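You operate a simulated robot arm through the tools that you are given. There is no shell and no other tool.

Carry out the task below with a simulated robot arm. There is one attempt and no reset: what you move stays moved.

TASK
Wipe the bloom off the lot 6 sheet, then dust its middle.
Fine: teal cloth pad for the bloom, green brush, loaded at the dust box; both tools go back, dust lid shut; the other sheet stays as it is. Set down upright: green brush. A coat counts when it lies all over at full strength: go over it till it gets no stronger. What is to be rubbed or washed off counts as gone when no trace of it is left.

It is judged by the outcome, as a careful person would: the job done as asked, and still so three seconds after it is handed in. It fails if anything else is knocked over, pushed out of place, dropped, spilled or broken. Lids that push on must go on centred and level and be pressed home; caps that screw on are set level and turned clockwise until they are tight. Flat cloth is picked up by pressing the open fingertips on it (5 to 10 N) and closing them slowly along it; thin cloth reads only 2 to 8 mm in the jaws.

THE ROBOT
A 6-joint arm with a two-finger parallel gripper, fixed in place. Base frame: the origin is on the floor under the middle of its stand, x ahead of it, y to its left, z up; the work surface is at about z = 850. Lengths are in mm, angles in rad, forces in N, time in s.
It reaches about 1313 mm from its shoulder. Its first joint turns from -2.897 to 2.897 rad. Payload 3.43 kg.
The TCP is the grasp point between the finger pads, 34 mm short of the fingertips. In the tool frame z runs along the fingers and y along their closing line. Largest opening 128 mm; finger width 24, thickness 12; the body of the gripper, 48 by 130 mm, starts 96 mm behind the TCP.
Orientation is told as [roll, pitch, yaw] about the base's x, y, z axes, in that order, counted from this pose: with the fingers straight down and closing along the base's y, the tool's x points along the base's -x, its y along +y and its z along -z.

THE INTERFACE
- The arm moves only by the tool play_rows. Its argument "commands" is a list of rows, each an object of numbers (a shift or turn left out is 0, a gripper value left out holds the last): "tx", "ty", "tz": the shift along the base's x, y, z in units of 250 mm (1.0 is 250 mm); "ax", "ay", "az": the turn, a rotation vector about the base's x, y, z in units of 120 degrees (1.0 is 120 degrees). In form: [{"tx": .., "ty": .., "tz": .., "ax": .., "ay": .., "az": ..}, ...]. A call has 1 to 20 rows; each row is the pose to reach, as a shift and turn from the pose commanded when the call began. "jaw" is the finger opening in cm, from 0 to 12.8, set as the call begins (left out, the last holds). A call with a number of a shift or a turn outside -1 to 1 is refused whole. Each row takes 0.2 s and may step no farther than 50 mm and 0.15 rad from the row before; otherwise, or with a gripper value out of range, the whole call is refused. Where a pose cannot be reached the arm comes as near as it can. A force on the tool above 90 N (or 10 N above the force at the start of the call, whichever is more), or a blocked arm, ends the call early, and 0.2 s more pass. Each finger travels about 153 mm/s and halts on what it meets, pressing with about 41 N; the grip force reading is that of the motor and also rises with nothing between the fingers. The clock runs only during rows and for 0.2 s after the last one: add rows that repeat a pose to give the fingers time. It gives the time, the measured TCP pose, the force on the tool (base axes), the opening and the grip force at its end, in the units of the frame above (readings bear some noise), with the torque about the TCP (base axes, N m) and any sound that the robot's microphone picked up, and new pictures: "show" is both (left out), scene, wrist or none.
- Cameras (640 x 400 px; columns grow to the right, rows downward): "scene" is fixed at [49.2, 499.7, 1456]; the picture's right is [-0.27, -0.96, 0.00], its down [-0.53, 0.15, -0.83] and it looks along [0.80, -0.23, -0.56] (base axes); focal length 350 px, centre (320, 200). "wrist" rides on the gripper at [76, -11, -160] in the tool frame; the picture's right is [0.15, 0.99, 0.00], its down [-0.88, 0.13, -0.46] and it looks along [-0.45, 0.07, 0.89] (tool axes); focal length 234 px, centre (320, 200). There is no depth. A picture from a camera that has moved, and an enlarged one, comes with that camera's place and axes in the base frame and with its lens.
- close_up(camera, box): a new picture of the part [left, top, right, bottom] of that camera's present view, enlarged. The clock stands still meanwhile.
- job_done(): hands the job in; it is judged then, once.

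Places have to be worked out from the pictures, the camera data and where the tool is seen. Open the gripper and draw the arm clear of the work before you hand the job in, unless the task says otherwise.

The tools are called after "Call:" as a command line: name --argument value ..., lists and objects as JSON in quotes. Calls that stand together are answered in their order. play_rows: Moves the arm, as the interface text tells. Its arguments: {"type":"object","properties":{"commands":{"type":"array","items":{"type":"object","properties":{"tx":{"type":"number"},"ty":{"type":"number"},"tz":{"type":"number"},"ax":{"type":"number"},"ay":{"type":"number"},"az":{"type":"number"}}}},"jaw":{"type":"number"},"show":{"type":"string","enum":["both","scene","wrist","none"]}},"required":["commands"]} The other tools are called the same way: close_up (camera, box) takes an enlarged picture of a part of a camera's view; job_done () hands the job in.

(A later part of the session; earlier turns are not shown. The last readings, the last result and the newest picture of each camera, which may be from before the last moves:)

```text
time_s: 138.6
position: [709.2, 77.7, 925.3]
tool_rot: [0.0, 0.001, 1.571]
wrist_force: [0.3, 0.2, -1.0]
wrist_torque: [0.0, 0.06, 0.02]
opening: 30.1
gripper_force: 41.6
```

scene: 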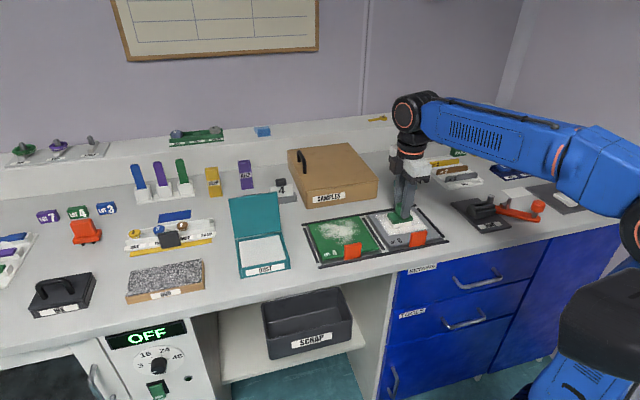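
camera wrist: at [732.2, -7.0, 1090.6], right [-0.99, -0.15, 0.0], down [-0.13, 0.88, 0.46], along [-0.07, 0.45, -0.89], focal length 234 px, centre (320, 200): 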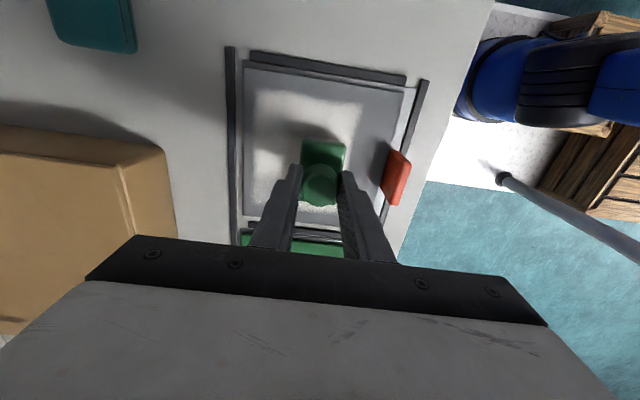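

Contact has faded again (the knob has crept up in the grip). I lift and look at the coat.

Call:
play_rows --commands '[{"tz": 0.08}, {"tz": 0.2}, {"tz": 0.3, "tx": 0.1}, {"tz": 0.3, "tx": 0.28}, {"tz": 0.3, "tx": 0.46}, {"tz": 0.3, "tx": 0.5}, {"tz": 0.3, "tx": 0.5}]'

Call:
close_up --camera "scene" --box '[340, 195, 452, 265]'

Call:
close_up --camera "wrist" --box '[330, 60, 500, 220]'

Call:
close_up --camera "scene" --box '[360, 150, 440, 200]'

```text
time_s: 140.2
position: [835.2, 77.3, 1001.5]
tool_rot: [0.002, 0.001, 1.571]
wrist_force: [0.4, -0.8, -0.9]
wrist_torque: [0.0, 0.01, 0.02]
opening: 30.1
gripper_force: 40.8
camera wrist: at [845.5, 2.3, 1161.5], right [-0.99, -0.15, 0.0], down [-0.13, 0.88, 0.46], along [-0.07, 0.45, -0.89], focal length 234 px, centre (320, 200)
```

scene: 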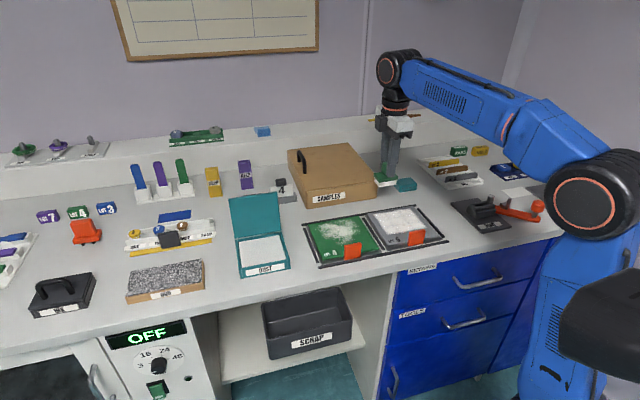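
wrist: 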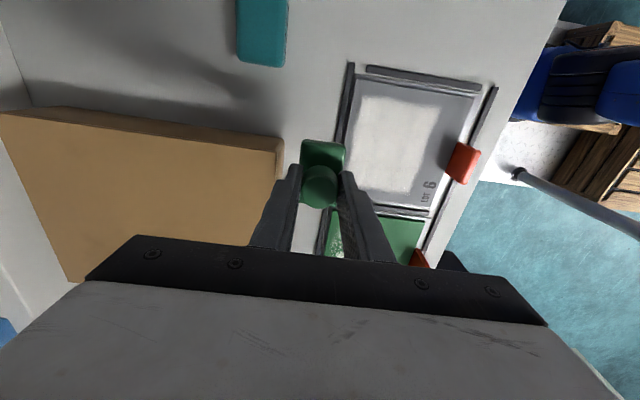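

```text
5.71 times, centred on (396, 230) of scene
camera zoom: at [49.2, 499.7, 1456.0], right [-0.27, -0.96, 0.0], down [-0.53, 0.15, -0.83], along [0.8, -0.23, -0.56], focal length 2003 px, centre (-114, 29)
```

zoom: 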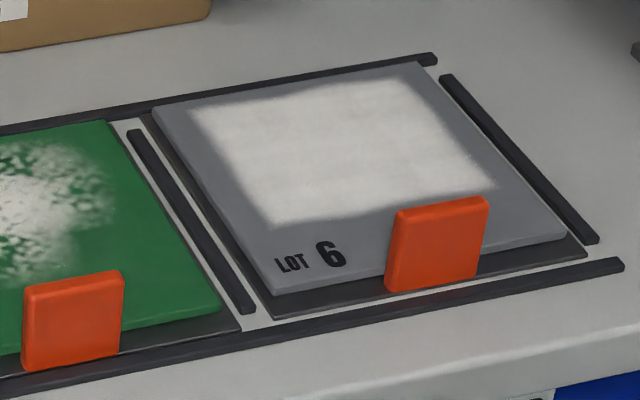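

```text
2.50 times, centred on (415, 140) of wrist
camera zoom: at [845.5, 2.3, 1161.5], right [-0.99, -0.15, 0.0], down [-0.13, 0.88, 0.46], along [-0.07, 0.45, -0.89], focal length 585 px, centre (82, 350)
```

zoom: 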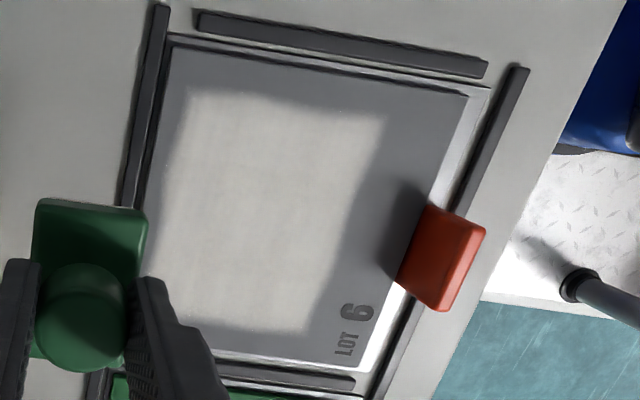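

```text
8.00 times, centred on (400, 175) of scene
camera zoom: at [49.2, 499.7, 1456.0], right [-0.27, -0.96, 0.0], down [-0.53, 0.15, -0.83], along [0.8, -0.23, -0.56], focal length 2804 px, centre (-320, 400)
```

zoom: 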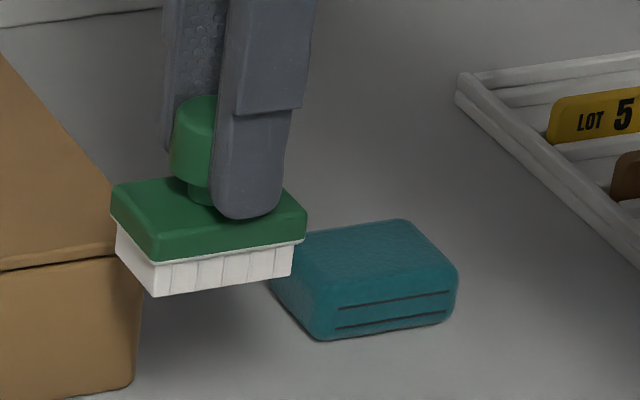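

The sheet is back at its original place in the nest and the coat is even, but relative to the sheet's centre (≈(726, 71)) the coat is displaced toward the far side (x≈696–787). I rotate the brush 90° (fingers away from the clip, long side along x) above the sheet to cover the near part of the middle.

Call:
play_rows --commands '[{"tx": -0.05, "az": -0.068}, {"tx": -0.1, "az": -0.136}, {"tx": -0.15, "az": -0.204}, {"tx": -0.2, "az": -0.272}, {"tx": -0.25, "az": -0.34}, {"tx": -0.3, "az": -0.408}, {"tx": -0.35, "az": -0.476}, {"tx": -0.4, "az": -0.544}, {"tx": -0.45, "az": -0.612, "ty": -0.01}, {"tx": -0.49, "az": -0.68, "ty": -0.02}, {"tx": -0.49, "az": -0.75, "ty": -0.03}, {"tx": -0.49, "az": -0.75, "ty": -0.03}]'

Call:
close_up --camera "wrist" --box '[210, 60, 450, 260]'

Call:
close_up --camera "scene" --box '[340, 175, 452, 265]'

```text
time_s: 142.8
position: [711.7, 70.7, 1001.5]
tool_rot: [0.002, 0.001, -0.002]
wrist_force: [-0.8, 0.3, -1.1]
wrist_torque: [-0.01, 0.01, 0.0]
opening: 29.7
gripper_force: 41.5
camera wrist: at [635.2, 59.2, 1161.7], right [-0.14, 0.99, 0.0], down [0.88, 0.13, 0.46], along [0.45, 0.07, -0.89], focal length 234 px, centre (320, 200)
```

scene: 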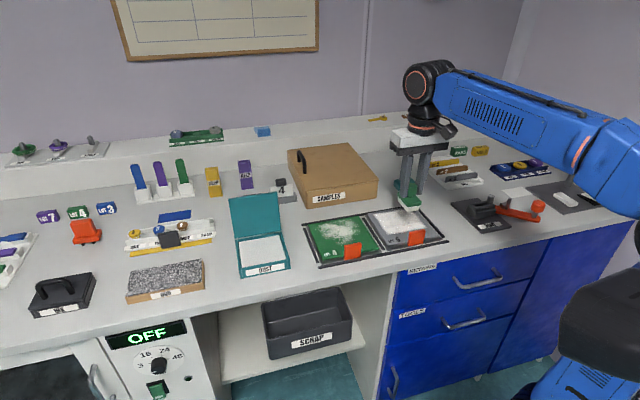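
wrist: 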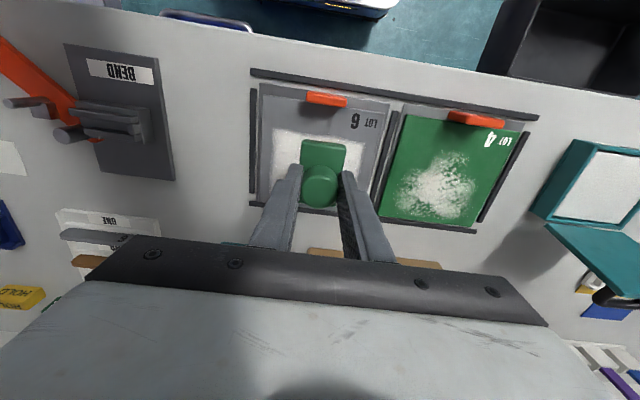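

```text
2.00 times, centred on (330, 160) of wrist
camera zoom: at [635.2, 59.2, 1161.7], right [-0.14, 0.99, 0.0], down [0.88, 0.13, 0.46], along [0.45, 0.07, -0.89], focal length 468 px, centre (300, 280)
```

zoom: 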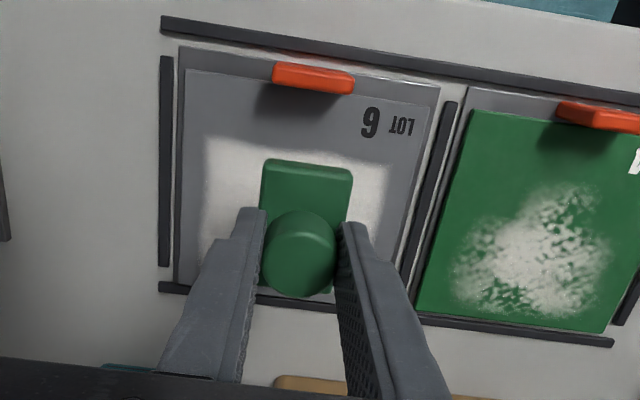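

```text
4.44 times, centred on (396, 220) of scene
camera zoom: at [49.2, 499.7, 1456.0], right [-0.27, -0.96, 0.0], down [-0.53, 0.15, -0.83], along [0.8, -0.23, -0.56], focal length 1558 px, centre (-18, 111)
```

zoom: 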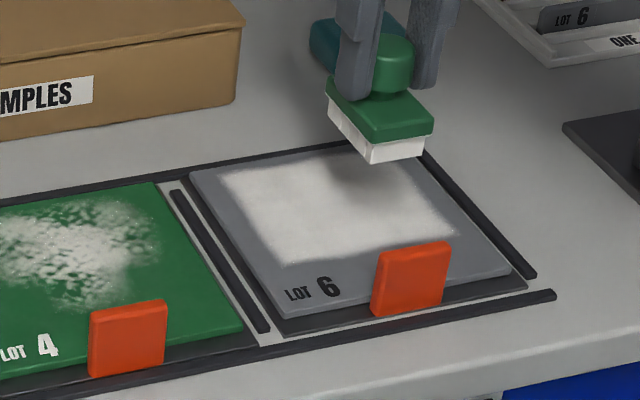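

With the wrist view as reference the sheet's centre is ≈(733, 71) and the coat's near edge is ≈ x 690–697. I lower with the brush at x≈712 so that its near edge reaches x≈682, well clear of the clip.

Call:
play_rows --commands '[{"tz": -0.1}, {"tz": -0.2}, {"tz": -0.27}, {"tz": -0.29}, {"tz": -0.294}, {"tz": -0.294}]' --show "none"

Call:
play_rows --commands '[{"tz": -0.004}, {"tz": -0.006}, {"tz": -0.006}]' --show "none"

```text
time_s: 144.2
position: [712.3, 72.7, 927.6]
tool_rot: [0.002, 0.001, 0.0]
wrist_force: [0.3, -0.9, -1.0]
wrist_torque: [-0.04, 0.01, -0.02]
opening: 30.0
gripper_force: 41.1
```

```text
time_s: 145.0
position: [711.3, 70.6, 925.9]
tool_rot: [0.002, 0.001, 0.002]
wrist_force: [2.0, 0.9, 6.2]
wrist_torque: [-0.08, -0.08, 0.05]
opening: 29.8
gripper_force: 40.9
```

6 N contact. I stroke across y along the near part of the middle.

Call:
play_rows --commands '[{"ty": 0.05, "tz": -0.001}, {"ty": 0.1, "tz": -0.001}, {"ty": 0.12, "tz": -0.001}, {"ty": 0.08, "tz": -0.001}, {"ty": 0.04, "tz": -0.001}, {"ty": 0.0, "tz": -0.001}, {"ty": -0.04, "tz": -0.002}, {"ty": -0.08, "tz": -0.002}, {"ty": -0.12, "tz": -0.002}, {"ty": -0.08, "tz": -0.002}, {"ty": -0.04, "tz": -0.002}, {"ty": 0.0, "tz": -0.002}, {"ty": 0.04, "tz": -0.003}, {"ty": 0.08, "tz": -0.003}, {"ty": 0.12, "tz": -0.003}, {"ty": 0.08, "tz": -0.003}, {"ty": 0.04, "tz": -0.003}, {"ty": 0.0, "tz": -0.003}, {"ty": -0.06, "tz": -0.003}, {"ty": -0.12, "tz": -0.003}]' --show "none"

Call:
play_rows --commands '[{"tx": 0.04}, {"tx": 0.04, "ty": 0.06}, {"tx": 0.04, "ty": 0.12}, {"tx": 0.04, "ty": 0.18}, {"tx": 0.04, "ty": 0.24}, {"tx": 0.1, "ty": 0.24}, {"tx": 0.1, "ty": 0.18}, {"tx": 0.1, "ty": 0.12}, {"tx": 0.1, "ty": 0.06}, {"tx": 0.1, "ty": 0.0}, {"tx": 0.16, "ty": 0.0}, {"tx": 0.16, "ty": 0.06}, {"tx": 0.16, "ty": 0.12}, {"tx": 0.16, "ty": 0.18}, {"tx": 0.16, "ty": 0.24}, {"tx": 0.1, "ty": 0.2}, {"tx": 0.05, "ty": 0.16}, {"tx": 0.0, "ty": 0.12}]' --show "none"

Call:
play_rows --commands '[{"tz": 0.06}, {"tz": 0.2}, {"tz": 0.4}, {"tz": 0.5, "tx": 0.1}, {"tz": 0.5, "tx": 0.28}, {"tz": 0.5, "tx": 0.44}, {"tz": 0.5, "tx": 0.5}, {"tz": 0.5, "tx": 0.5}]'

Call:
close_up --camera "scene" --box '[340, 195, 452, 265]'

```text
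time_s: 149.2
position: [713.7, 40.5, 925.7]
tool_rot: [0.001, 0.001, 0.001]
wrist_force: [-0.3, 5.1, 7.1]
wrist_torque: [0.21, -0.11, 0.06]
opening: 30.1
gripper_force: 41.3
```

```text
time_s: 153.0
position: [710.6, 73.4, 922.6]
tool_rot: [0.001, 0.001, 0.001]
wrist_force: [11.9, 11.4, 28.3]
wrist_torque: [0.43, -0.56, 0.03]
opening: 29.9
gripper_force: 40.9
```

```text
time_s: 154.8
position: [836.7, 70.6, 1050.7]
tool_rot: [0.004, 0.001, 0.0]
wrist_force: [-0.2, 0.2, -0.2]
wrist_torque: [0.02, 0.0, 0.04]
opening: 30.1
gripper_force: 41.0
camera wrist: at [761.4, 60.0, 1210.5], right [-0.15, 0.99, 0.0], down [0.88, 0.13, 0.46], along [0.45, 0.07, -0.89], focal length 234 px, centre (320, 200)
```

scene: 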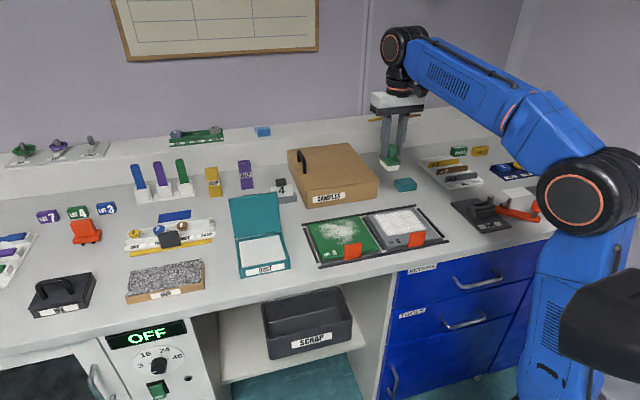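
wrist: 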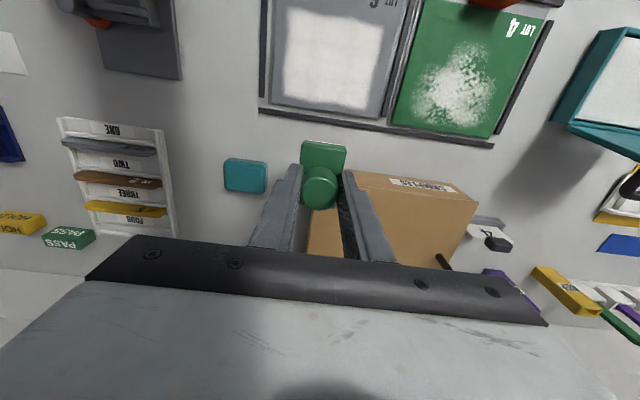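

```text
5.71 times, centred on (396, 230) of scene
camera zoom: at [49.2, 499.7, 1456.0], right [-0.27, -0.96, 0.0], down [-0.53, 0.15, -0.83], along [0.8, -0.23, -0.56], focal length 2003 px, centre (-114, 29)
```

zoom: 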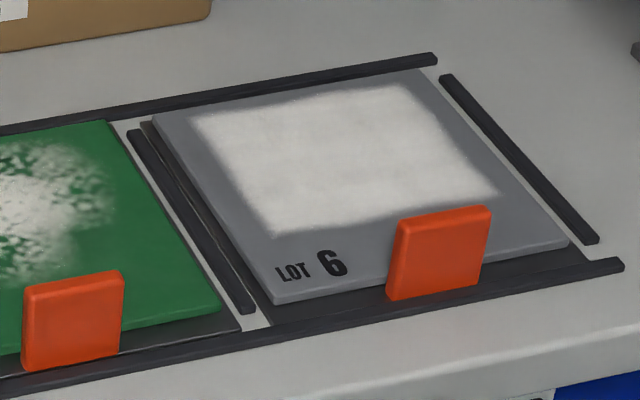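

Call:
close_up --camera "wrist" --box '[250, 0, 420, 130]'

Call:
close_up --camera "scene" --box '[366, 204, 438, 249]'

Call:
close_up --camera "scene" --box '[360, 130, 424, 170]'

```text
3.08 times, centred on (335, 65) of wrist
camera zoom: at [761.4, 60.0, 1210.5], right [-0.15, 0.99, 0.0], down [0.88, 0.13, 0.46], along [0.45, 0.07, -0.89], focal length 720 px, centre (274, 615)
```

zoom: 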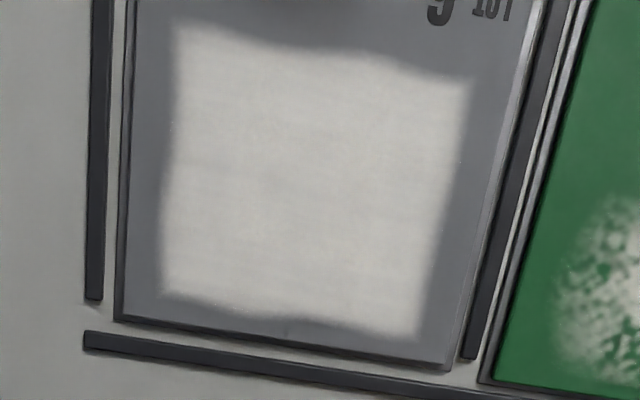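

```text
8.89 times, centred on (402, 226) of scene
camera zoom: at [49.2, 499.7, 1456.0], right [-0.27, -0.96, 0.0], down [-0.53, 0.15, -0.83], along [0.8, -0.23, -0.56], focal length 3115 px, centre (-409, -36)
```

zoom: 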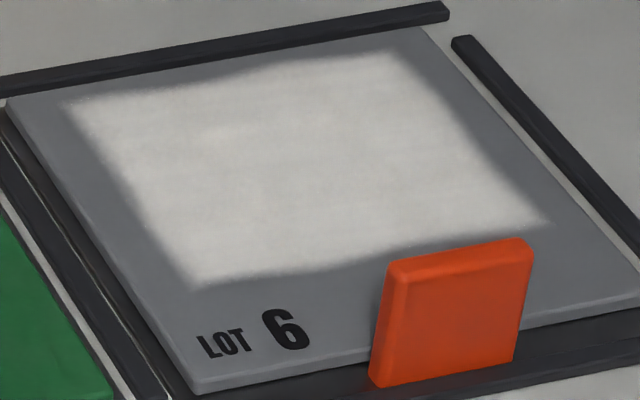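

```text
10.00 times, centred on (392, 150) of scene
camera zoom: at [49.2, 499.7, 1456.0], right [-0.27, -0.96, 0.0], down [-0.53, 0.15, -0.83], along [0.8, -0.23, -0.56], focal length 3505 px, centre (-400, 700)
```

zoom: 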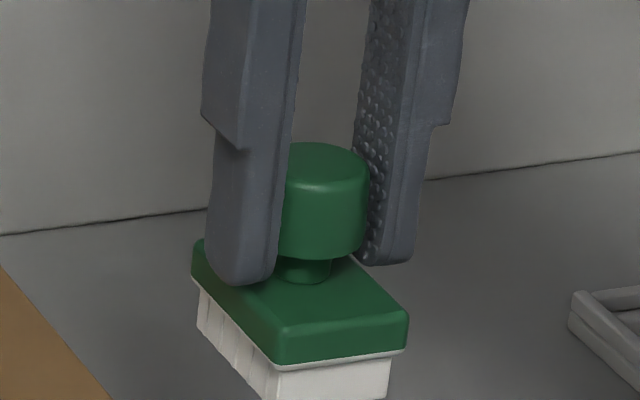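

The coat is dense, but relative to the sheet (x≈653–799 now) its near edge is ≈690, i.e. a bit far-sided. I go back down at TCP x≈697 (bristles to ≈671, clear of the clip) to extend the full-strength coat toward the front.

Call:
play_rows --commands '[{"tx": -0.15}, {"tx": -0.3}, {"tx": -0.45, "tz": -0.06}, {"tx": -0.56, "tz": -0.18}, {"tx": -0.56, "tz": -0.34}, {"tx": -0.56, "tz": -0.46}, {"tx": -0.56, "tz": -0.485}, {"tx": -0.56, "tz": -0.485}]'

Call:
close_up --camera "wrist" --box '[220, 60, 420, 220]'

```text
time_s: 156.6
position: [695.9, 69.9, 929.4]
tool_rot: [0.0, 0.001, -0.002]
wrist_force: [0.4, 0.4, -1.8]
wrist_torque: [0.03, -0.05, 0.04]
opening: 30.2
gripper_force: 41.0
camera wrist: at [619.9, 58.2, 1088.8], right [-0.15, 0.99, 0.0], down [0.88, 0.13, 0.46], along [0.45, 0.07, -0.89], focal length 234 px, centre (320, 200)
```

scene: 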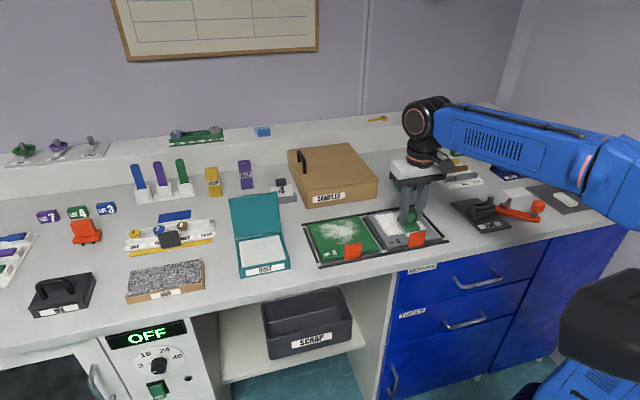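
wrist: 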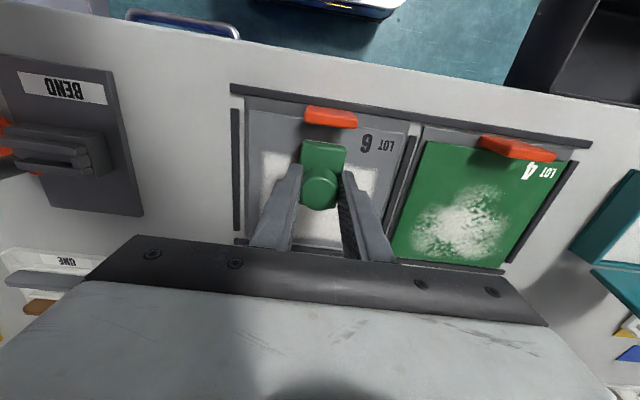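

```text
2.50 times, centred on (320, 140) of wrist
camera zoom: at [619.9, 58.2, 1088.8], right [-0.15, 0.99, 0.0], down [0.88, 0.13, 0.46], along [0.45, 0.07, -0.89], focal length 585 px, centre (320, 350)
```

zoom: 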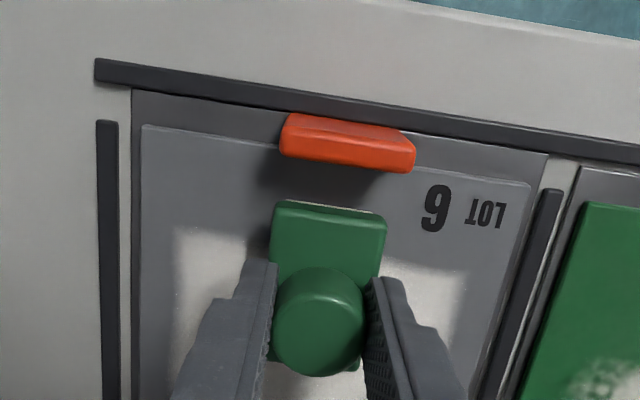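

The brush overlaps the bare near strip and is clear of the clip. I lower to contact.

Call:
play_rows --commands '[{"tz": -0.006}, {"tz": -0.012}, {"tz": -0.015}, {"tz": -0.015}]' --show "none"

```text
time_s: 157.6
position: [696.3, 69.6, 924.9]
tool_rot: [0.003, -0.001, 0.0]
wrist_force: [-0.2, 0.5, -1.2]
wrist_torque: [0.03, 0.02, 0.0]
opening: 29.8
gripper_force: 41.5
```

Call:
play_rows --commands '[{"tz": -0.004}, {"tz": -0.006}, {"tz": -0.006}]' --show "none"

```text
time_s: 158.4
position: [697.4, 71.3, 923.6]
tool_rot: [0.001, 0.0, 0.001]
wrist_force: [1.5, 0.6, 7.5]
wrist_torque: [-0.11, 0.03, 0.0]
opening: 30.0
gripper_force: 40.9
```

Contact 7.5 N. I stroke along y there, several times.

Call:
play_rows --commands '[{"ty": 0.05}, {"ty": 0.1}, {"ty": 0.15}, {"ty": 0.15, "tz": -0.001}, {"ty": 0.1, "tz": -0.001}, {"ty": 0.05, "tz": -0.001}, {"ty": 0.0, "tz": -0.001}, {"ty": -0.05, "tz": -0.001}, {"ty": -0.1, "tz": -0.001}, {"ty": -0.15, "tz": -0.001}, {"ty": -0.1, "tz": -0.002}, {"ty": -0.05, "tz": -0.002}, {"ty": 0.0, "tz": -0.002}, {"ty": 0.05, "tz": -0.002}, {"ty": 0.1, "tz": -0.002}, {"ty": 0.15, "tz": -0.002}, {"ty": 0.1, "tz": -0.002}, {"ty": 0.05, "tz": -0.002}, {"ty": 0.0, "tz": -0.002}, {"ty": -0.05, "tz": -0.002}]' --show "none"

Call:
play_rows --commands '[{"ty": -0.05}, {"ty": -0.1}, {"ty": -0.05, "tz": -0.001}, {"ty": 0.0, "tz": -0.001}, {"ty": 0.05, "tz": -0.001}, {"ty": 0.1, "tz": -0.001}, {"ty": 0.15, "tz": -0.001}, {"ty": 0.2, "tz": -0.001}, {"ty": 0.15, "tz": -0.001}, {"ty": 0.1, "tz": -0.001}, {"ty": 0.05, "tz": -0.001}, {"ty": 0.0, "tz": -0.001}, {"ty": -0.05, "tz": -0.001}, {"ty": -0.1, "tz": -0.001}, {"ty": -0.1, "tx": 0.04, "tz": -0.001}, {"ty": -0.05, "tx": 0.04, "tz": -0.001}, {"ty": 0.0, "tx": 0.04, "tz": -0.001}, {"ty": 0.06, "tx": 0.04, "tz": -0.001}, {"ty": 0.12, "tx": 0.04, "tz": -0.001}, {"ty": 0.18, "tx": 0.04, "tz": -0.001}]' --show "both"

Call:
close_up --camera "wrist" --box '[200, 60, 400, 220]'

Call:
close_up --camera "scene" --box '[340, 195, 452, 265]'

```text
time_s: 162.6
position: [697.2, 57.1, 922.3]
tool_rot: [0.003, 0.002, 0.0]
wrist_force: [0.5, 0.1, -0.9]
wrist_torque: [0.0, 0.03, -0.02]
opening: 29.9
gripper_force: 41.0
```

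```text
time_s: 166.8
position: [707.4, 103.7, 923.8]
tool_rot: [0.002, -0.001, -0.002]
wrist_force: [-0.2, -0.1, -1.1]
wrist_torque: [-0.05, 0.01, -0.01]
opening: 29.9
gripper_force: 40.9
camera wrist: at [630.8, 92.5, 1083.1], right [-0.15, 0.99, 0.0], down [0.88, 0.13, 0.46], along [0.45, 0.07, -0.89], focal length 234 px, centre (320, 200)
```

scene: 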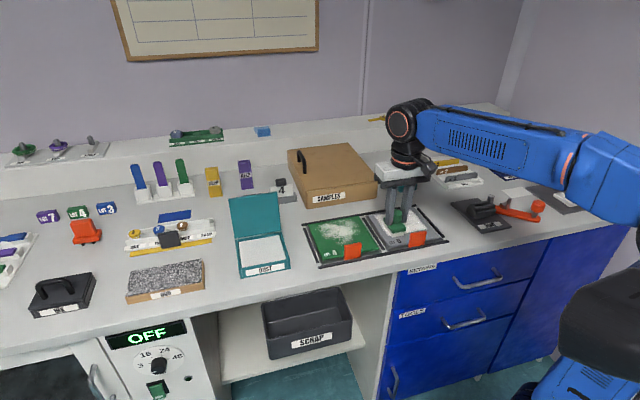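
wrist: 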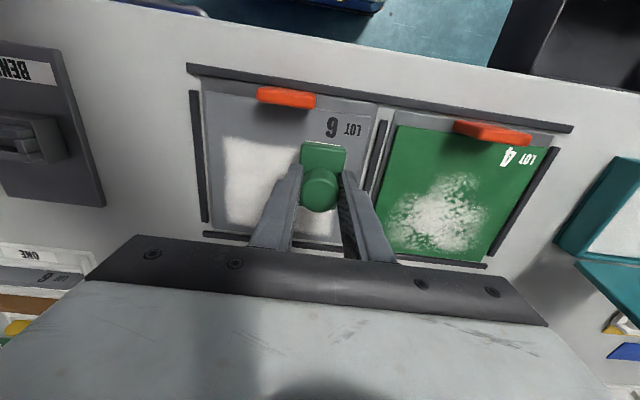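

```text
2.50 times, centred on (300, 140) of wrist
camera zoom: at [630.8, 92.5, 1083.1], right [-0.15, 0.99, 0.0], down [0.88, 0.13, 0.46], along [0.45, 0.07, -0.89], focal length 585 px, centre (370, 350)
```

zoom: 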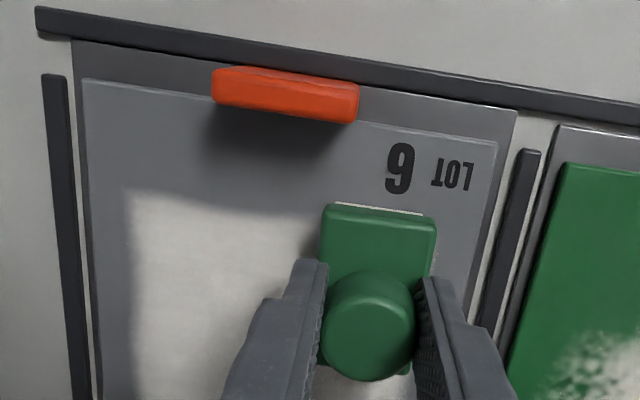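

```text
5.71 times, centred on (396, 230) of scene
camera zoom: at [49.2, 499.7, 1456.0], right [-0.27, -0.96, 0.0], down [-0.53, 0.15, -0.83], along [0.8, -0.23, -0.56], focal length 2003 px, centre (-114, 29)
```

zoom: 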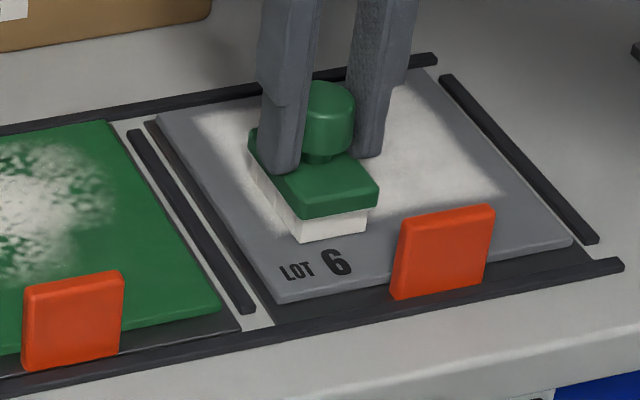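

The near boundary of the coat didn't move at all despite the strokes — it keeps the same wavy outline, so the sheet's coatable middle zone seems to end there (≈ x 692–787, y 12–130 on the sheet). I lift and inspect the evenness over that whole zone, especially its edges.

Call:
play_rows --commands '[{"tz": 0.08}, {"tz": 0.25}, {"tz": 0.44}, {"tz": 0.5, "tx": 0.12}, {"tz": 0.5, "tx": 0.3, "ty": -0.05}, {"tz": 0.5, "tx": 0.46, "ty": -0.1}, {"tz": 0.5, "tx": 0.46, "ty": -0.13}]'

Call:
close_up --camera "scene" --box '[366, 204, 438, 249]'

Call:
close_up --camera "wrist" --box '[250, 0, 420, 130]'

```text
time_s: 168.4
position: [824.5, 68.0, 1048.2]
tool_rot: [0.002, 0.0, 0.0]
wrist_force: [-0.2, -0.4, -1.2]
wrist_torque: [0.02, -0.04, 0.02]
opening: 29.8
gripper_force: 41.2
camera wrist: at [747.7, 58.2, 1207.4], right [-0.15, 0.99, 0.0], down [0.88, 0.13, 0.46], along [0.45, 0.07, -0.89], focal length 234 px, centre (320, 200)
```

scene: 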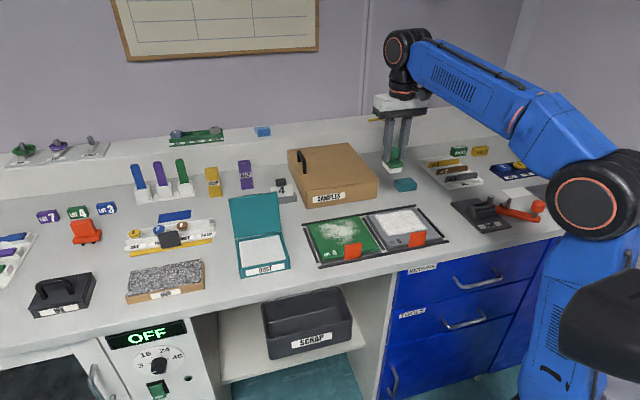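
wrist: 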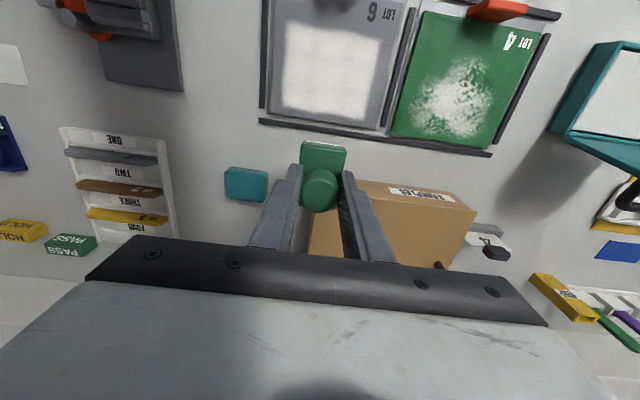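

```text
8.89 times, centred on (402, 226) of scene
camera zoom: at [49.2, 499.7, 1456.0], right [-0.27, -0.96, 0.0], down [-0.53, 0.15, -0.83], along [0.8, -0.23, -0.56], focal length 3115 px, centre (-409, -36)
```

zoom: 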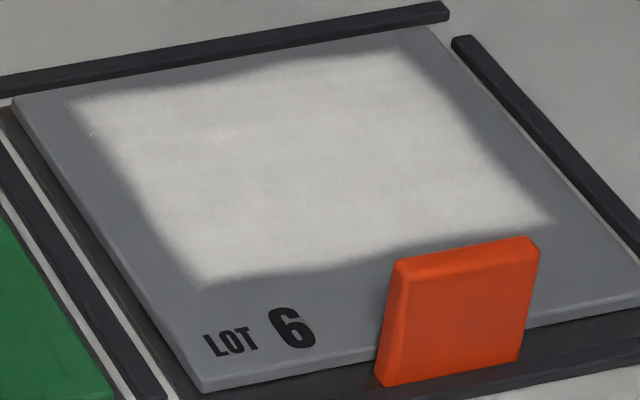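

```text
3.08 times, centred on (335, 65) of wrist
camera zoom: at [747.7, 58.2, 1207.4], right [-0.15, 0.99, 0.0], down [0.88, 0.13, 0.46], along [0.45, 0.07, -0.89], focal length 720 px, centre (274, 615)
```

zoom: 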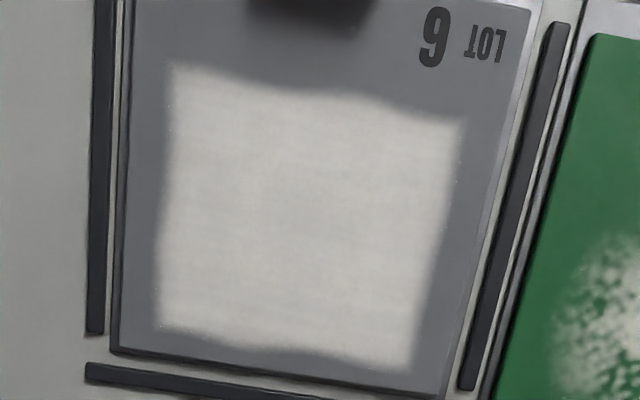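

The coat's outline is fixed (its wavy edge is unchanged), so this is the sheet's middle zone, and it looks even. To be certain of full strength at the zone's edges I reload once more and make a final all-over pass.

Call:
play_rows --commands '[{"tx": 0.05, "ty": 0.18}, {"tx": 0.05, "ty": 0.36}, {"tx": 0.05, "ty": 0.54}, {"tx": 0.05, "ty": 0.7}, {"tx": -0.04, "ty": 0.84}, {"tx": -0.18, "ty": 0.95}, {"tx": -0.33, "ty": 1.0}, {"tx": -0.44, "ty": 1.0}]' --show "none"

Call:
play_rows --commands '[{"ty": 0.14}, {"ty": 0.32}, {"ty": 0.5}, {"ty": 0.56}, {"ty": 0.56, "tz": -0.18}, {"ty": 0.56, "tz": -0.32}, {"ty": 0.56, "tz": -0.39}, {"ty": 0.56, "tz": -0.4}, {"ty": 0.56, "tz": -0.4}]'

```text
time_s: 170.2
position: [712.6, 321.8, 1048.1]
tool_rot: [-0.001, 0.002, 0.0]
wrist_force: [0.7, 0.0, -1.3]
wrist_torque: [-0.04, 0.04, 0.01]
opening: 29.8
gripper_force: 41.3
```

```text
time_s: 172.2
position: [712.3, 461.7, 947.8]
tool_rot: [0.002, 0.0, 0.001]
wrist_force: [0.1, -0.4, -0.6]
wrist_torque: [-0.01, -0.01, -0.02]
opening: 29.9
gripper_force: 40.6
camera wrist: at [635.8, 450.5, 1108.5], right [-0.15, 0.99, 0.0], down [0.88, 0.13, 0.46], along [0.45, 0.07, -0.89], focal length 234 px, centre (320, 200)
```

scene: 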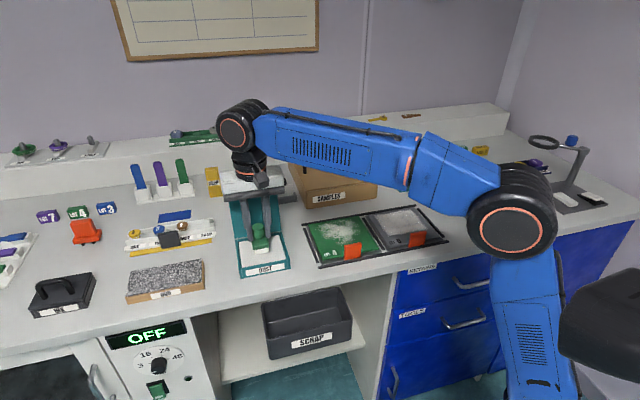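
wrist: 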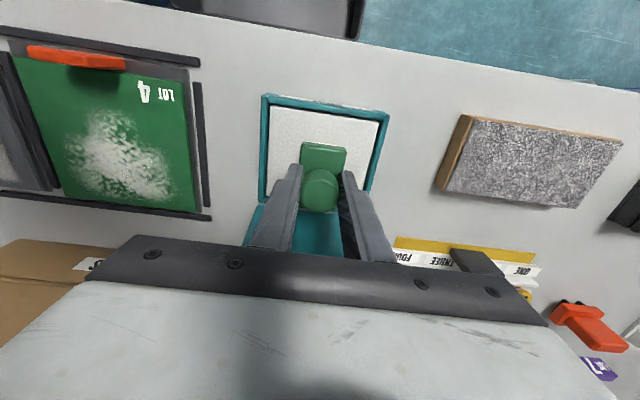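

Call:
play_rows --commands '[{"tz": -0.01}, {"tz": -0.018}, {"tz": -0.02}, {"tz": -0.02}]' --show "none"

```text
time_s: 173.2
position: [713.2, 461.1, 942.0]
tool_rot: [0.002, -0.002, -0.001]
wrist_force: [0.0, 0.0, -0.3]
wrist_torque: [0.0, -0.01, -0.01]
opening: 30.0
gripper_force: 41.0
```

Call:
play_rows --commands '[{"tz": -0.004}, {"tz": -0.008}, {"tz": -0.008}]' --show "none"

```text
time_s: 174.0
position: [712.0, 461.7, 941.5]
tool_rot: [0.003, 0.001, 0.0]
wrist_force: [-0.2, -0.3, -1.4]
wrist_torque: [-0.02, -0.01, -0.01]
opening: 29.6
gripper_force: 40.7
```

Call:
play_rows --commands '[{"tz": -0.004}, {"tz": -0.007}, {"tz": -0.007}]' --show "none"

```text
time_s: 174.8
position: [712.4, 460.3, 939.7]
tool_rot: [0.002, 0.0, -0.001]
wrist_force: [3.8, 2.7, 11.3]
wrist_torque: [-0.04, -0.24, 0.04]
opening: 29.6
gripper_force: 40.7
```

Contact 11 N. I work the bristles, lift, and return toward the sheet by the back corridor.

Call:
play_rows --commands '[{"tx": 0.04}, {"tx": 0.0}, {"tx": -0.04}, {"tx": 0.0}, {"ty": 0.05}, {"ty": 0.0}, {"ty": -0.05}, {"ty": 0.0}, {"tz": 0.08}, {"tz": 0.2}, {"tz": 0.34}]' --show "none"

Call:
play_rows --commands '[{"ty": -0.18}, {"ty": -0.36}, {"tx": 0.1, "ty": -0.5}, {"tx": 0.26, "ty": -0.6}, {"tx": 0.4, "ty": -0.72}, {"tx": 0.49, "ty": -0.86}, {"tx": 0.49, "ty": -1.0}]' --show "none"

```text
time_s: 177.2
position: [711.5, 462.8, 1024.0]
tool_rot: [0.0, 0.001, 0.001]
wrist_force: [-0.7, -0.2, -1.1]
wrist_torque: [-0.04, 0.0, 0.0]
opening: 30.1
gripper_force: 41.1
```

```text
time_s: 178.8
position: [833.5, 211.6, 1025.3]
tool_rot: [0.003, 0.003, 0.003]
wrist_force: [-0.3, -0.2, -1.5]
wrist_torque: [-0.03, 0.05, 0.01]
opening: 29.9
gripper_force: 40.8
```

Call:
play_rows --commands '[{"ty": -0.18}, {"ty": -0.36}, {"ty": -0.54}, {"tx": -0.15, "ty": -0.558, "tz": -0.04}, {"tx": -0.3, "ty": -0.558, "tz": -0.12}, {"tx": -0.386, "ty": -0.558, "tz": -0.24}, {"tx": -0.386, "ty": -0.558, "tz": -0.36}, {"tx": -0.386, "ty": -0.558, "tz": -0.39}, {"tx": -0.386, "ty": -0.558, "tz": -0.398}, {"tx": -0.386, "ty": -0.558, "tz": -0.398}]' --show "none"

Call:
play_rows --commands '[{"tz": -0.004}, {"tz": -0.008}, {"tz": -0.008}]' --show "none"

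```text
time_s: 181.0
position: [737.6, 72.3, 925.5]
tool_rot: [0.002, 0.002, -0.001]
wrist_force: [-0.8, -0.2, -1.2]
wrist_torque: [-0.02, -0.04, 0.0]
opening: 29.9
gripper_force: 40.9
```

```text
time_s: 181.8
position: [737.8, 70.7, 921.6]
tool_rot: [0.002, 0.0, -0.002]
wrist_force: [-0.3, 0.1, -0.6]
wrist_torque: [-0.01, -0.05, 0.01]
opening: 30.3
gripper_force: 41.1
```

Call:
play_rows --commands '[{"tz": -0.004}, {"tz": -0.007}, {"tz": -0.007}]' --show "none"

```text
time_s: 182.6
position: [737.8, 71.6, 921.5]
tool_rot: [0.001, -0.002, 0.0]
wrist_force: [2.2, 1.1, 9.6]
wrist_torque: [0.07, -0.09, 0.03]
opening: 30.3
gripper_force: 41.2
```

Contact 9.6 N. I make an all-over pass including the zone's far and side edges.

Call:
play_rows --commands '[{"tx": 0.05, "ty": 0.08}, {"tx": 0.104, "ty": 0.164}, {"tx": 0.104, "ty": 0.082}, {"tx": 0.104, "ty": 0.0}, {"tx": 0.104, "ty": -0.082, "tz": -0.001}, {"tx": 0.104, "ty": -0.164, "tz": -0.001}, {"tx": 0.05, "ty": -0.164, "tz": -0.001}, {"tx": 0.0, "ty": -0.164, "tz": -0.001}, {"tx": -0.08, "ty": -0.164, "tz": -0.002}, {"tx": -0.08, "ty": -0.082, "tz": -0.002}, {"tx": -0.08, "ty": 0.0, "tz": -0.002}, {"tx": -0.08, "ty": 0.082, "tz": -0.002}, {"tx": -0.08, "ty": 0.164, "tz": -0.002}, {"tx": 0.0, "ty": 0.164, "tz": -0.003}, {"tx": 0.06, "ty": 0.164, "tz": -0.003}, {"tx": 0.104, "ty": 0.164, "tz": -0.003}, {"tx": 0.06, "ty": 0.1, "tz": -0.003}, {"tx": 0.06, "ty": 0.0, "tz": -0.003}, {"tx": 0.06, "ty": -0.1, "tz": -0.003}, {"tx": 0.0, "ty": -0.1, "tz": -0.003}]' --show "none"

```text
time_s: 186.8
position: [738.4, 44.9, 920.5]
tool_rot: [-0.001, 0.0, 0.0]
wrist_force: [12.5, -2.6, 27.0]
wrist_torque: [-0.25, -0.93, -0.02]
opening: 29.7
gripper_force: 40.6
```

27 N is a bit much; I ease up half a millimetre and do a second all-over round.

Call:
play_rows --commands '[{"ty": 0.1, "tz": 0.002}, {"ty": 0.2, "tz": 0.002}, {"ty": 0.264, "tz": 0.002}, {"tx": -0.04, "ty": 0.264, "tz": 0.002}, {"tx": -0.04, "ty": 0.18, "tz": 0.002}, {"tx": -0.04, "ty": 0.1, "tz": 0.002}, {"tx": -0.04, "ty": 0.02, "tz": 0.002}, {"tx": -0.04, "ty": -0.064, "tz": 0.002}, {"tx": 0.04, "ty": -0.064, "tz": 0.002}, {"tx": 0.104, "ty": -0.064, "tz": 0.002}, {"tx": 0.104, "ty": 0.02, "tz": 0.002}, {"tx": 0.104, "ty": 0.1, "tz": 0.002}, {"tx": 0.104, "ty": 0.18, "tz": 0.002}, {"tx": 0.104, "ty": 0.264, "tz": 0.002}, {"tx": 0.04, "ty": 0.264, "tz": 0.002}, {"tx": -0.04, "ty": 0.264, "tz": 0.002}, {"tx": -0.08, "ty": 0.264, "tz": 0.002}, {"tx": -0.08, "ty": 0.18, "tz": 0.002}, {"tx": -0.08, "ty": 0.1, "tz": 0.002}, {"tx": -0.08, "ty": 0.0, "tz": 0.002}]' --show "none"

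Call:
play_rows --commands '[{"tz": 0.08}, {"tz": 0.25}, {"tz": 0.44}, {"tz": 0.5, "tx": 0.12}, {"tz": 0.5, "tx": 0.3, "ty": 0.05}, {"tz": 0.5, "tx": 0.44, "ty": 0.1}, {"tz": 0.5, "tx": 0.44, "ty": 0.1}]'

Call:
close_up --camera "scene" --box '[366, 204, 438, 249]'

Call:
close_up --camera "wrist" --box '[250, 0, 420, 130]'

Call:
close_up --camera "scene" --box '[340, 195, 452, 265]'

```text
time_s: 191.0
position: [718.0, 47.2, 921.6]
tool_rot: [0.0, -0.002, 0.0]
wrist_force: [-1.7, 7.9, 14.0]
wrist_torque: [0.38, 0.14, -0.08]
opening: 30.1
gripper_force: 41.1
```

```text
time_s: 192.6
position: [828.0, 70.3, 1046.0]
tool_rot: [0.002, -0.002, 0.0]
wrist_force: [0.1, 0.2, 0.6]
wrist_torque: [0.0, -0.01, -0.04]
opening: 29.7
gripper_force: 41.3
camera wrist: at [751.8, 59.0, 1206.1], right [-0.15, 0.99, 0.0], down [0.88, 0.13, 0.46], along [0.45, 0.07, -0.89], focal length 234 px, centre (320, 200)
```

scene: 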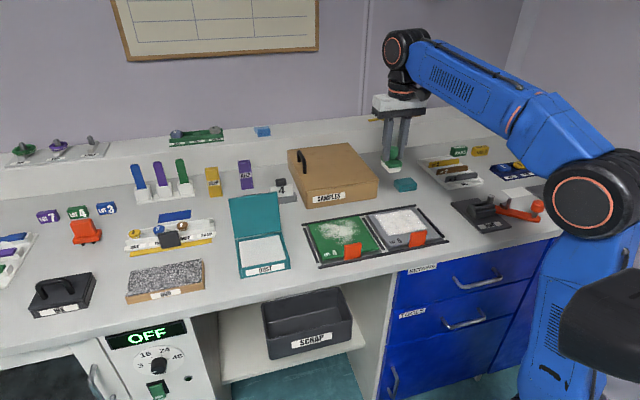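
wrist: 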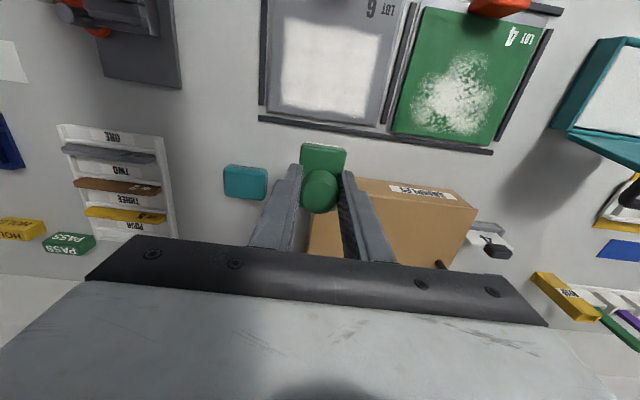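

```text
8.89 times, centred on (402, 226) of scene
camera zoom: at [49.2, 499.7, 1456.0], right [-0.27, -0.96, 0.0], down [-0.53, 0.15, -0.83], along [0.8, -0.23, -0.56], focal length 3115 px, centre (-409, -36)
```

zoom: 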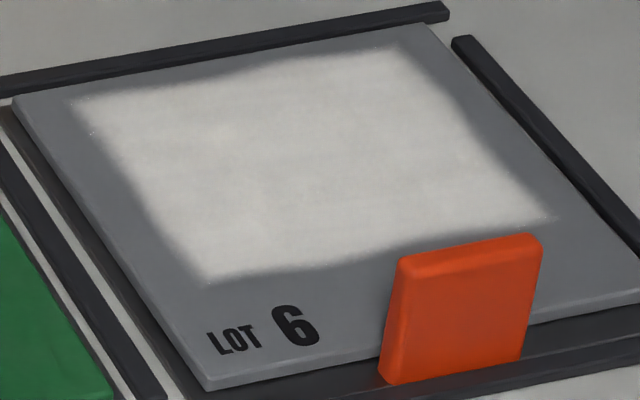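

```text
3.08 times, centred on (335, 65) of wrist
camera zoom: at [751.8, 59.0, 1206.1], right [-0.15, 0.99, 0.0], down [0.88, 0.13, 0.46], along [0.45, 0.07, -0.89], focal length 720 px, centre (274, 615)
```

zoom: 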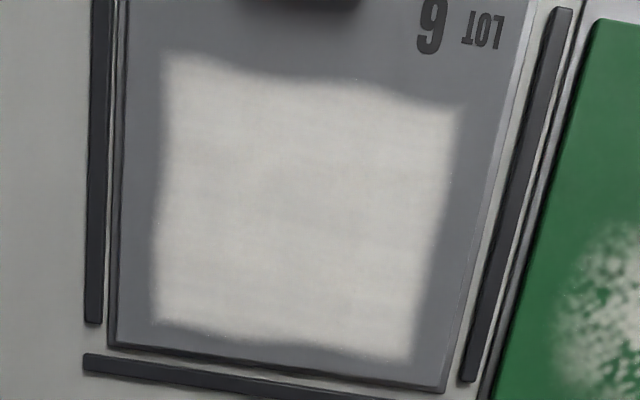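

```text
5.71 times, centred on (396, 230) of scene
camera zoom: at [49.2, 499.7, 1456.0], right [-0.27, -0.96, 0.0], down [-0.53, 0.15, -0.83], along [0.8, -0.23, -0.56], focal length 2003 px, centre (-114, 29)
```

zoom: 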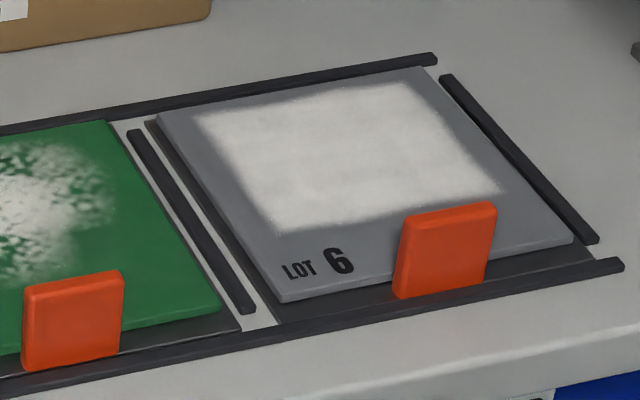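

The coat hasn't grown any stronger — it's saturated and even. The sheet sits ~4 mm toward the near rail compared with the start, so I press the brush lightly at the middle and drag the sheet back by that amount.

Call:
play_rows --commands '[{"tx": -0.15}, {"tx": -0.3, "tz": -0.08}, {"tx": -0.36, "tz": -0.25}, {"tx": -0.36, "tz": -0.42}, {"tx": -0.36, "tz": -0.48}, {"tx": -0.36, "tz": -0.494}, {"tx": -0.36, "tz": -0.5}, {"tx": -0.36, "tz": -0.5}]' --show "none"

Call:
play_rows --commands '[{"tz": -0.002}, {"tx": 0.006, "ty": 0.002, "tz": -0.002}, {"tx": 0.012, "ty": 0.004, "tz": -0.002}, {"tx": 0.018, "ty": 0.006, "tz": -0.002}, {"tx": 0.018, "ty": 0.006, "tz": -0.002}]' --show "scene"

Call:
close_up --camera "scene" --box '[340, 195, 452, 265]'

```text
time_s: 194.4
position: [737.8, 71.2, 921.4]
tool_rot: [0.002, -0.003, -0.001]
wrist_force: [3.6, 0.3, 13.6]
wrist_torque: [-0.09, 0.0, 0.03]
opening: 30.1
gripper_force: 41.2
```

```text
time_s: 195.6
position: [741.7, 71.2, 921.3]
tool_rot: [0.002, 0.0, 0.0]
wrist_force: [-12.0, -3.3, 22.3]
wrist_torque: [-0.23, 0.64, -0.03]
opening: 29.9
gripper_force: 41.2
```

scene: 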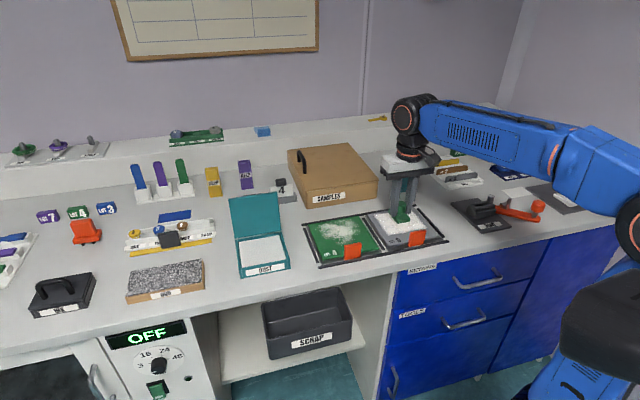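

```text
5.71 times, centred on (396, 230) of scene
camera zoom: at [49.2, 499.7, 1456.0], right [-0.27, -0.96, 0.0], down [-0.53, 0.15, -0.83], along [0.8, -0.23, -0.56], focal length 2003 px, centre (-114, 29)
```

zoom: 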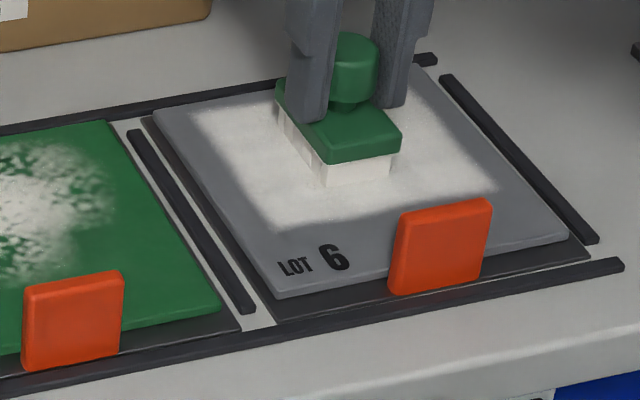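

The sheet is back where it was. I lift the brush straight off.

Call:
play_rows --commands '[{"tx": -0.003, "tz": 0.002}, {"tx": -0.005, "tz": 0.006}, {"tx": -0.005, "tz": 0.03}, {"tz": 0.12}, {"tz": 0.25}, {"tz": 0.36}]' --show "none"

Call:
play_rows --commands '[{"tx": 0.06, "az": 0.068}, {"tx": 0.12, "az": 0.136}, {"tx": 0.18, "az": 0.204}, {"tx": 0.24, "az": 0.272}, {"tx": 0.3, "az": 0.34}, {"tx": 0.36, "az": 0.408}, {"tx": 0.37, "ty": 0.1, "az": 0.476}, {"tx": 0.37, "ty": 0.22, "az": 0.544}, {"tx": 0.37, "ty": 0.34, "az": 0.612}, {"tx": 0.37, "ty": 0.46, "az": 0.68}, {"tx": 0.37, "ty": 0.58, "az": 0.75}, {"tx": 0.37, "ty": 0.58, "az": 0.75}]'

Call:
close_up --camera "scene" --box '[340, 195, 452, 265]'

```text
time_s: 197.0
position: [743.5, 71.6, 1009.8]
tool_rot: [0.003, 0.0, 0.0]
wrist_force: [-0.3, 0.2, -1.4]
wrist_torque: [0.0, 0.0, 0.02]
opening: 29.7
gripper_force: 41.2
```

```text
time_s: 199.6
position: [832.6, 220.8, 1010.4]
tool_rot: [0.001, 0.0, 1.573]
wrist_force: [-0.9, -0.2, -0.8]
wrist_torque: [0.04, 0.01, -0.03]
opening: 29.8
gripper_force: 41.3
camera wrist: at [844.6, 144.1, 1171.5], right [-0.99, -0.15, 0.0], down [-0.13, 0.88, 0.46], along [-0.07, 0.45, -0.89], focal length 234 px, centre (320, 200)
```

scene: 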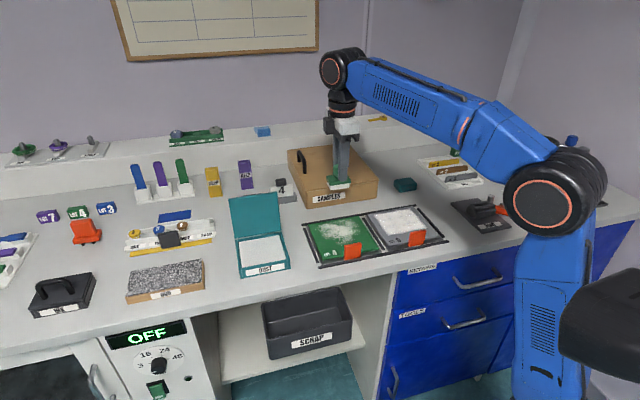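
wrist: 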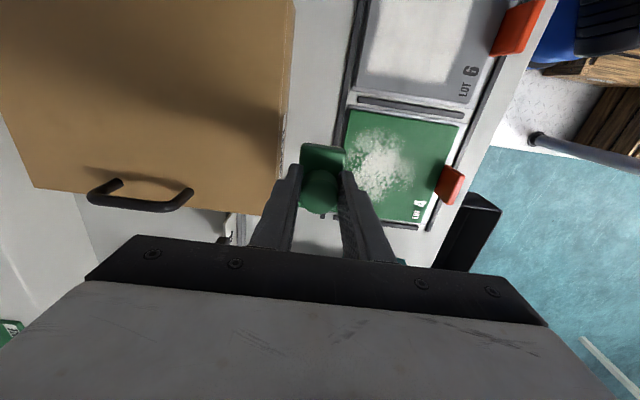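

```text
5.71 times, centred on (396, 230) of scene
camera zoom: at [49.2, 499.7, 1456.0], right [-0.27, -0.96, 0.0], down [-0.53, 0.15, -0.83], along [0.8, -0.23, -0.56], focal length 2003 px, centre (-114, 29)
```

zoom: 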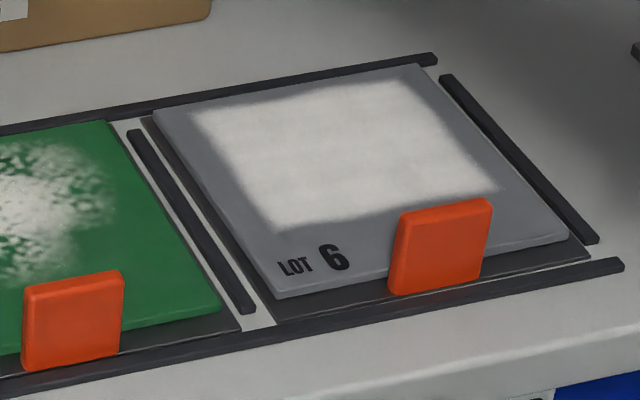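

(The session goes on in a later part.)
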